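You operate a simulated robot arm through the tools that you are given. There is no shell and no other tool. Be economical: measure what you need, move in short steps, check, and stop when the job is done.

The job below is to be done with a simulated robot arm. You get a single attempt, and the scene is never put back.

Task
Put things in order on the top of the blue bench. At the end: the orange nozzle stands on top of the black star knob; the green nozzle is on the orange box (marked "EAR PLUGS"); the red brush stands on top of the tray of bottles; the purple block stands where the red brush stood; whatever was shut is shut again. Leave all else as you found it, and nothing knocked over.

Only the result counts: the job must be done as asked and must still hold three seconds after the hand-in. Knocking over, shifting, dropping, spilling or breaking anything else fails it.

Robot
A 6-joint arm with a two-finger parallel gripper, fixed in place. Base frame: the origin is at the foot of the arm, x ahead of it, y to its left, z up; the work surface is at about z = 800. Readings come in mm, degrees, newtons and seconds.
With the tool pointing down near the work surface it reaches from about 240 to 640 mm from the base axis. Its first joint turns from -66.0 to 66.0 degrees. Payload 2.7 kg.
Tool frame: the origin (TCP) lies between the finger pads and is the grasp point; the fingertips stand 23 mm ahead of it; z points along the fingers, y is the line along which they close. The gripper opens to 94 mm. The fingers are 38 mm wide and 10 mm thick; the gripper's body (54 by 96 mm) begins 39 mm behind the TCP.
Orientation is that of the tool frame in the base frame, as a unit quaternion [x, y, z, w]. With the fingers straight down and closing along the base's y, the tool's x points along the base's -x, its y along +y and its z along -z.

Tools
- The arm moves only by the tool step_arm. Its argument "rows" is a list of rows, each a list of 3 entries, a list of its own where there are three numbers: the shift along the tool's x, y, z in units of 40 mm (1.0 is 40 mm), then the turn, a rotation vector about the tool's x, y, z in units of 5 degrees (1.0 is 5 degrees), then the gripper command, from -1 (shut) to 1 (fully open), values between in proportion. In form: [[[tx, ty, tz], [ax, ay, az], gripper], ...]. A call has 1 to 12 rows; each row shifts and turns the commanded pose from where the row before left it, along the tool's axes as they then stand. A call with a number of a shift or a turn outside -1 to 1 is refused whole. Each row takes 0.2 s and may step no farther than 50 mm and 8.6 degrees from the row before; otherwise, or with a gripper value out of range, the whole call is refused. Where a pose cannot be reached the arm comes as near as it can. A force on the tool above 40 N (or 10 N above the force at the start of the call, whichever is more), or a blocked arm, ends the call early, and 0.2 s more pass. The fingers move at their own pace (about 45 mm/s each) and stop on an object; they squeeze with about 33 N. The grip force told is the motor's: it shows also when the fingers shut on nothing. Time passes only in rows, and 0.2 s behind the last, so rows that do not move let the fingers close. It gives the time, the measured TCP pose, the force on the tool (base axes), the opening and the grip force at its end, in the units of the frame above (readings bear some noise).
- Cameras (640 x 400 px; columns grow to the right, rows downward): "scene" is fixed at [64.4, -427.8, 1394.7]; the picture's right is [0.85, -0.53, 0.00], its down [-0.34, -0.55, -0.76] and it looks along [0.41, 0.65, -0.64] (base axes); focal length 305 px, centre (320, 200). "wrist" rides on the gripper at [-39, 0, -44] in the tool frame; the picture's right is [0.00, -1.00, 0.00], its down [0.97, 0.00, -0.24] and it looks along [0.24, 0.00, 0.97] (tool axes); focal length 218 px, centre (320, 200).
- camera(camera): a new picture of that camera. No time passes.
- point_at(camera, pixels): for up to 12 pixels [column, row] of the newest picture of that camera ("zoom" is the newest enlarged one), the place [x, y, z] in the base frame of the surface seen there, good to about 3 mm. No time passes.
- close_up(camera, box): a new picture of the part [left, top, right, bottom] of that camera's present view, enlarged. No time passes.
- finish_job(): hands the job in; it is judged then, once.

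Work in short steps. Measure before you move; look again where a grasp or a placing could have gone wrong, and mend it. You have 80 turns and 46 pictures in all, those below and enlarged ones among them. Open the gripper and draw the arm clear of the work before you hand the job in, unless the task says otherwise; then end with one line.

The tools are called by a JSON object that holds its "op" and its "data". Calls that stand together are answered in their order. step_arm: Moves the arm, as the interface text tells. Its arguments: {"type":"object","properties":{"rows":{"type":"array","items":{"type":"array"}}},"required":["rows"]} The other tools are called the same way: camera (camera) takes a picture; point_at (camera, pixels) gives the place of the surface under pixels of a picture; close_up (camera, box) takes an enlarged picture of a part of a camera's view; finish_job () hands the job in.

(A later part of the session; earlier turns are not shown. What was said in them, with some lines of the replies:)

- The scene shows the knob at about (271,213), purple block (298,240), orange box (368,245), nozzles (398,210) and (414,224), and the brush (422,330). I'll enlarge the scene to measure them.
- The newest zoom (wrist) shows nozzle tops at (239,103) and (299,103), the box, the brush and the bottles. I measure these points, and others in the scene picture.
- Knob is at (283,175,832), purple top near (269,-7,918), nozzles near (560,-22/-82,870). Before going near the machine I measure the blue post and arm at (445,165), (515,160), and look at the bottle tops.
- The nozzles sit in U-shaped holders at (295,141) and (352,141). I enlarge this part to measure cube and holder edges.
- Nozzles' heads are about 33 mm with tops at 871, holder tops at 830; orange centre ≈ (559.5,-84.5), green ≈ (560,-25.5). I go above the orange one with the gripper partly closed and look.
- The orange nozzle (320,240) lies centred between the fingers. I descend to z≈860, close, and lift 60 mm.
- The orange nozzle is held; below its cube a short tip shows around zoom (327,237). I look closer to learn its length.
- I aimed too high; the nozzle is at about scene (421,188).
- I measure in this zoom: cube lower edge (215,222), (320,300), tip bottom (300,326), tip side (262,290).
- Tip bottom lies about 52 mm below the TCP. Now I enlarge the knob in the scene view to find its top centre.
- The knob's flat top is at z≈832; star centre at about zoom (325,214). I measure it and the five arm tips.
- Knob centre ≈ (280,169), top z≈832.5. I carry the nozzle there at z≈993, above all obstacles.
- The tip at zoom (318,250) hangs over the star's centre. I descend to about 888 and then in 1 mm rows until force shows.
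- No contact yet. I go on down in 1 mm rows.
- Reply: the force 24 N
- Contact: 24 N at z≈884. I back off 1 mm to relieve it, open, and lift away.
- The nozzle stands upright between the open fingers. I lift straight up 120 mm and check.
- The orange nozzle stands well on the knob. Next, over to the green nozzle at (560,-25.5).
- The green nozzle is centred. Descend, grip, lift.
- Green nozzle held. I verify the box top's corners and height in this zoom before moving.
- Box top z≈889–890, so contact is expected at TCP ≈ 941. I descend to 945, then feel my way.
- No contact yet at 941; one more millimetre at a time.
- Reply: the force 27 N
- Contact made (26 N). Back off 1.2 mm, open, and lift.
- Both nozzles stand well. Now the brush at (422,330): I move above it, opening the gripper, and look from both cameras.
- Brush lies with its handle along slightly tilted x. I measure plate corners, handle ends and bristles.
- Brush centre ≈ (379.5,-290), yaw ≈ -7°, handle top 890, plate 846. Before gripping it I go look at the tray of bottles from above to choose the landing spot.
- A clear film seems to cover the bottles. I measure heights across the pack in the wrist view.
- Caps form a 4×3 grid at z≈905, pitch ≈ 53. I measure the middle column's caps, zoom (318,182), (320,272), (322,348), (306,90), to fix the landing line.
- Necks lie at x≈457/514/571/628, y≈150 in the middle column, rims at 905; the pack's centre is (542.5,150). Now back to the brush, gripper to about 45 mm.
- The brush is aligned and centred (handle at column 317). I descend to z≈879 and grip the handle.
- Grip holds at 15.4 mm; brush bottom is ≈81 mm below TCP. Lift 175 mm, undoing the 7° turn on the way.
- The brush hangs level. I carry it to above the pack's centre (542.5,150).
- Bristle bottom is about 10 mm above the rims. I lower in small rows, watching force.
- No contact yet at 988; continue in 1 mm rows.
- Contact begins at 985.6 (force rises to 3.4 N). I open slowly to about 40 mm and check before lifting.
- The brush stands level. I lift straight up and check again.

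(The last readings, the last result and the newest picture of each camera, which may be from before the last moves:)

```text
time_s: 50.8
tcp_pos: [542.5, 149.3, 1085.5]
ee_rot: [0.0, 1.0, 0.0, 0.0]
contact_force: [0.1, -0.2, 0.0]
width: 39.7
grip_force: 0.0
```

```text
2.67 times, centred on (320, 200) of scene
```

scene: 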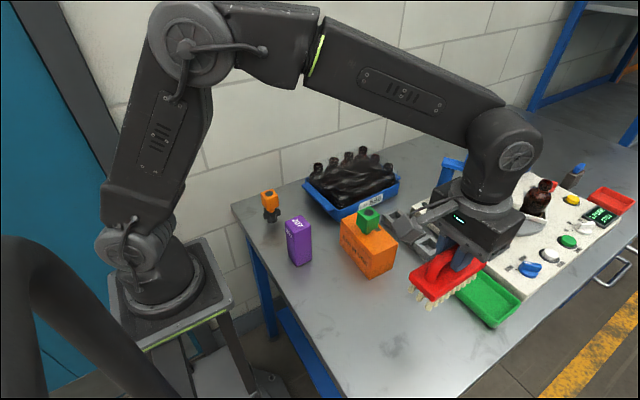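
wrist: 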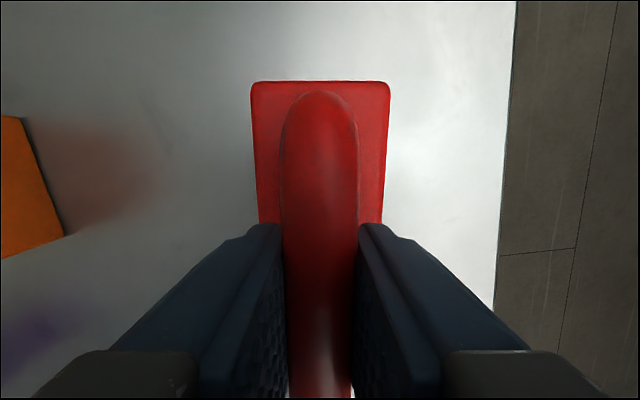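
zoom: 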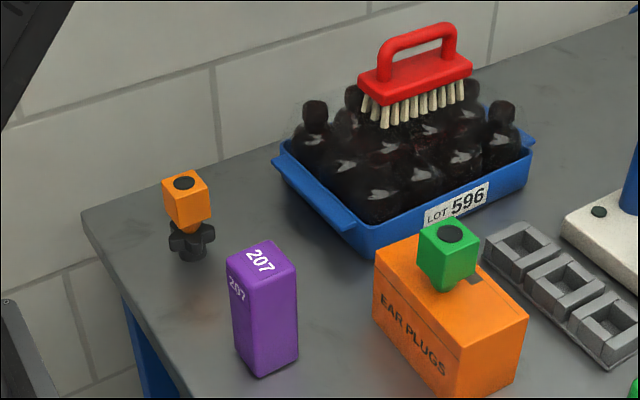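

All three placed items stand well. Now I measure the purple block's top and bottom corners in this zoom.

{"op": "point_at", "data": {"camera": "zoom", "pixels": [[231, 259], [268, 244], [293, 267], [257, 281], [262, 262], [258, 374], [297, 350], [240, 345], [275, 330], [244, 320]]}}

```text
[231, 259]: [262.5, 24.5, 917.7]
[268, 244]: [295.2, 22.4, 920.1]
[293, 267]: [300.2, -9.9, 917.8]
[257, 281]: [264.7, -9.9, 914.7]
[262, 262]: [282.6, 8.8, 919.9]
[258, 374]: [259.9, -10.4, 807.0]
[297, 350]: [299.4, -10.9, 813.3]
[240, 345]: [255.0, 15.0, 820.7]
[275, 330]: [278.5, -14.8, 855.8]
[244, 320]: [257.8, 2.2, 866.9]
```

Block centre ≈ (280,6), top 920, about 42 mm wide. I move above it, opening to ~70 mm, and look.

{"op": "step_arm", "data": {"rows": [[[0.722, -0.398, 0.05], [0, 0, 0], 0.5], [[0.722, -0.398, 0.1], [0, 0, 0], 0.5], [[0.722, -0.398, 0.1], [0, 0, 0], 0.5], [[0.722, -0.398, 0.1], [0, 0, 0], 0.5], [[0.722, -0.398, 0.1], [0, 0, 0], 0.5], [[0.722, -0.398, 0.1], [0, 0, 0], 0.5], [[0.722, -0.398, 0.1], [0, 0, 0], 0.5], [[0.722, -0.398, 0.1], [0, 0, 0], 0.5], [[0.722, -0.398, 0.1], [0, 0, 0], 0.5], [[0, 0, 0], [0, 0, 0], 0.5]]}}

{"op": "camera", "data": {"camera": "wrist"}}

```text
time_s: 53.0
tcp_pos: [283.0, 6.1, 1052.1]
ee_rot: [0.0, 1.0, 0.0, 0.0]
contact_force: [0.9, -0.5, 0.8]
width: 70.8
grip_force: 0.0
```

```text
16 pictures are left
```

wrist: 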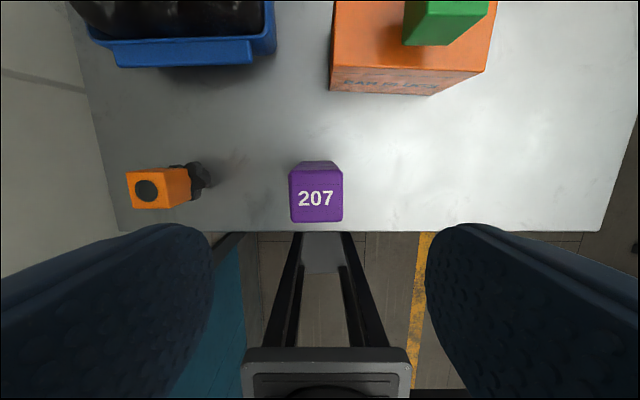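

The block's top spans about (289–343, 172–222). I enlarge and measure its corners precisely.

{"op": "close_up", "data": {"camera": "wrist", "box": [268, 150, 364, 240]}}

{"op": "point_at", "data": {"camera": "wrist", "pixels": [[292, 176], [340, 173], [341, 218], [294, 219], [317, 197], [292, 200], [341, 200], [316, 219], [316, 176]]}}

```text
4.44 times, centred on (316, 195) of wrist
```

zoom: 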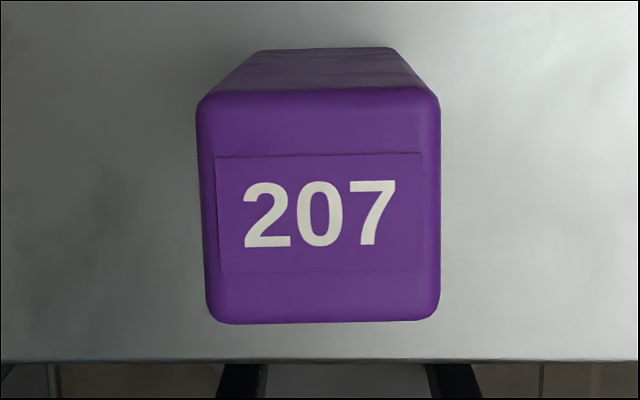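

```text
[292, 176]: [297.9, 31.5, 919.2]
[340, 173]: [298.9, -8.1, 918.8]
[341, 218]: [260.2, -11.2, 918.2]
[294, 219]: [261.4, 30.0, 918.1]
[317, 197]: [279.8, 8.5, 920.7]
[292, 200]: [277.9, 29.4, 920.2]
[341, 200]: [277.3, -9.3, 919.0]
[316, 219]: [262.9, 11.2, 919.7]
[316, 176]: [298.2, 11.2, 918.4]
```

Block centre ≈ (279.5,9.5), width ≈ 43 mm. I centre on it and descend to TCP z≈890, then grip.

{"op": "step_arm", "data": {"rows": [[[0.08, 0.085, 0.7], [0, 0, 0], 0.5], [[0, 0, 0.8], [0, 0, 0], 0.5], [[0, 0, 0.8], [0, 0, 0], 0.5], [[0, 0, 0.8], [0, 0, 0], 0.5], [[0, 0, 0.6], [0, 0, 0], 0.5], [[0, 0, 0.35], [0, 0, 0], 0.5], [[0, 0, 0], [0, 0, 0], 0.5]]}}

{"op": "step_arm", "data": {"rows": [[[0, 0, 0], [0, 0, 0], -0.1], [[0, 0, 0], [0, 0, 0], -1], [[0, 0, 0], [0, 0, 0], -1], [[0, 0, 0], [0, 0, 0], -1]]}}

{"op": "close_up", "data": {"camera": "scene", "box": [235, 180, 365, 280]}}

```text
time_s: 54.6
tcp_pos: [280.8, 10.4, 888.1]
ee_rot: [0.0, 1.0, 0.0, 0.0]
contact_force: [0.6, 0.3, 0.4]
width: 70.6
grip_force: 0.0
```

```text
time_s: 55.6
tcp_pos: [280.7, 10.7, 887.7]
ee_rot: [0.001, 1.0, 0.0, -0.001]
contact_force: [-0.4, 0.1, -0.2]
width: 45.4
grip_force: 33.0
```

```text
4.00 times, centred on (300, 230) of scene
```

zoom: 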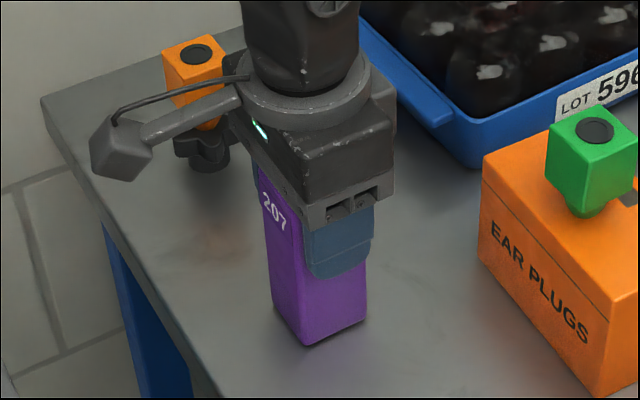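

Gripped at 45.4 mm. I lift 120 mm and travel to above the brush's old place (379.5,-290).

{"op": "step_arm", "data": {"rows": [[[0, 0, -0.3], [0, 0, 0], -1], [[0, 0, -0.6], [0, 0, 0], -1], [[0, 0, -0.8], [0, 0, 0], -1], [[0, 0, -0.8], [0, 0, 0], -1], [[0, 0, -0.5], [0, 0, 0], -1], [[0, 0, 0], [0, 0, 0], -1]]}}

{"op": "step_arm", "data": {"rows": [[[-0.247, -0.751, 0], [0, 0, 0], -1], [[-0.247, -0.751, 0], [0, 0, 0], -1], [[-0.247, -0.751, 0], [0, 0, 0], -1], [[-0.247, -0.751, 0], [0, 0, 0], -1], [[-0.247, -0.751, 0], [0, 0, 0], -1], [[-0.247, -0.751, 0], [0, 0, 0], -1], [[-0.247, -0.751, 0], [0, 0, 0], -1], [[-0.247, -0.751, 0], [0, 0, 0], -1], [[-0.247, -0.751, 0], [0, 0, 0], -1], [[-0.247, -0.751, 0], [0, 0, 0], -1], [[0, 0, 0], [0, 0, 0], -1]]}}

{"op": "camera", "data": {"camera": "scene"}}

```text
time_s: 57.0
tcp_pos: [280.5, 9.5, 1010.6]
ee_rot: [0.0, 1.0, 0.0, 0.0]
contact_force: [-0.3, -0.1, -1.3]
width: 45.9
grip_force: 32.3
```

```text
time_s: 59.4
tcp_pos: [377.1, -289.3, 1009.8]
ee_rot: [0.0, 1.0, 0.0, 0.0]
contact_force: [0.0, 0.0, -2.0]
width: 45.9
grip_force: 33.2
```

```text
13 pictures are left
```

scene: 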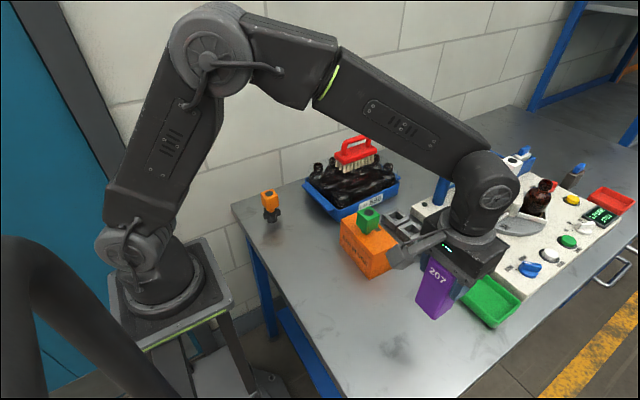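

Block hangs upright. The hand's side sensor at (400,253) looks near the box, so I measure how near before descending.

{"op": "point_at", "data": {"camera": "scene", "pixels": [[398, 255], [395, 262], [405, 250], [425, 240], [430, 300], [433, 318]]}}

```text
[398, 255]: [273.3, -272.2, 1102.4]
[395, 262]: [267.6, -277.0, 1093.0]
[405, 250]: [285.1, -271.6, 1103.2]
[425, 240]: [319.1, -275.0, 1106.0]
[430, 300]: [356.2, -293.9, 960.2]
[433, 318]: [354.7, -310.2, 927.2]
```

It is well away from the box. I descend to z≈891, then in 1 mm rows.

{"op": "step_arm", "data": {"rows": [[[-0.04, 0, 0.7], [0, 0, 0], -1], [[0, 0, 0.8], [0, 0, 0], -1], [[0, 0, 0.8], [0, 0, 0], -1], [[0, 0, 0.5], [0, 0, 0], -1], [[0, 0, 0.15], [0, 0, 0], -1], [[0, 0, 0], [0, 0, 0], -1]]}}

{"op": "step_arm", "data": {"rows": [[[0, 0, 0.025], [0, 0, 0], -1], [[0, 0, 0.0], [0, 0, 0], -1]]}}

{"op": "step_arm", "data": {"rows": [[[0, 0, 0.025], [0, 0, 0], -1], [[0, 0, 0], [0, 0, 0], -1]]}}

```text
time_s: 60.8
tcp_pos: [378.9, -289.6, 890.9]
ee_rot: [0.0, 1.0, 0.0, -0.001]
contact_force: [-0.1, -0.8, -2.3]
width: 45.5
grip_force: 33.3
```

```text
time_s: 61.4
tcp_pos: [379.4, -289.6, 890.8]
ee_rot: [0.001, 1.0, -0.001, 0.0]
contact_force: [-0.2, 0.1, -2.2]
width: 45.9
grip_force: 32.8
```

```text
time_s: 62.0
tcp_pos: [380.9, -289.2, 888.8]
ee_rot: [0.001, 1.0, 0.0, 0.001]
contact_force: [-0.9, 0.1, -1.3]
width: 45.6
grip_force: 32.7
```

Still free at 889; one millimetre further.

{"op": "step_arm", "data": {"rows": [[[0, 0, 0.02], [0, 0, 0], -1], [[0, 0, 0], [0, 0, 0], -1]]}}

{"op": "step_arm", "data": {"rows": [[[0, 0, 0.015], [0, 0, 0], -1], [[0, 0, 0], [0, 0, 0], -1]]}}

```text
time_s: 62.6
tcp_pos: [379.9, -289.7, 889.0]
ee_rot: [0.0, 1.0, 0.0, 0.0]
contact_force: [-0.9, 0.7, 1.5]
width: 45.9
grip_force: 33.3
```

```text
time_s: 63.2
tcp_pos: [379.3, -289.7, 890.1]
ee_rot: [0.0, 1.0, -0.001, 0.001]
contact_force: [-2.5, 2.5, 13.6]
width: 46.0
grip_force: 33.0
```

The block touches the bench (13.6 N). I open, then lift clear.

{"op": "step_arm", "data": {"rows": [[[0, 0, -0.015], [0, 0, 0], -1], [[0, 0, 0], [0, 0, 0], 0.1], [[0, 0, 0], [0, 0, 0], 0.5], [[0, 0, 0], [0, 0, 0], 0.5], [[0, 0, 0], [0, 0, 0], 0.5]]}}

{"op": "step_arm", "data": {"rows": [[[0, 0, -0.3], [0, 0, 0], 0.5], [[0, 0, -0.6], [0, 0, 0], 0.5], [[0, 0, -0.8], [0, 0, 0], 0.5], [[0, 0, -0.8], [0, 0, 0], 0.5], [[0, 0, -0.8], [0, 0, 0], 0.5], [[0, 0, -0.9], [0, 0, 0], 0.5], [[0, 0, -0.9], [0, 0, 0], 0.5], [[0, 0, -0.9], [0, 0, 0], 0.5], [[0, 0, 0], [0, 0, 0], 0.5]]}}

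{"op": "camera", "data": {"camera": "scene"}}

{"op": "close_up", "data": {"camera": "scene", "box": [230, 130, 480, 350]}}

```text
time_s: 64.4
tcp_pos: [381.2, -288.8, 888.6]
ee_rot: [0.0, 1.0, 0.0, 0.001]
contact_force: [-0.2, -0.1, 0.2]
width: 70.5
grip_force: 0.0
```

```text
time_s: 66.4
tcp_pos: [380.4, -289.6, 1128.3]
ee_rot: [0.0, 1.0, 0.0, 0.0]
contact_force: [0.1, 0.2, 0.5]
width: 70.4
grip_force: 0.1
```

```text
12 pictures are left
```

scene: 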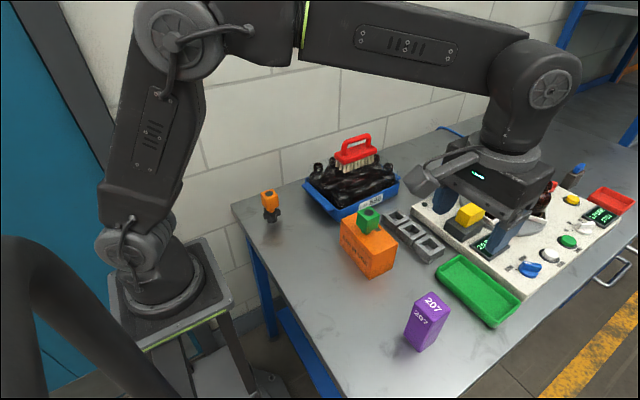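

```text
1.82 times, centred on (355, 240) of scene
```

zoom: 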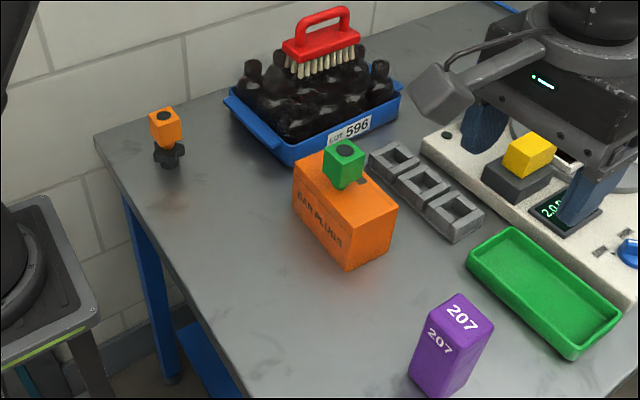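

All four items stand where they should, nothing else has moved, the gripper is open and 240 mm above the bench items. I hand in.

{"op": "finish_job", "data": {}}

```text
The job is handed in.
```

The job is handed in: the orange nozzle is on the star knob, the green nozzle on the ear-plug box, the red brush on the tray of bottles and the purple block where the brush stood. I opened nothing that was shut, and the last pictures show nothing else moved or knocked over.
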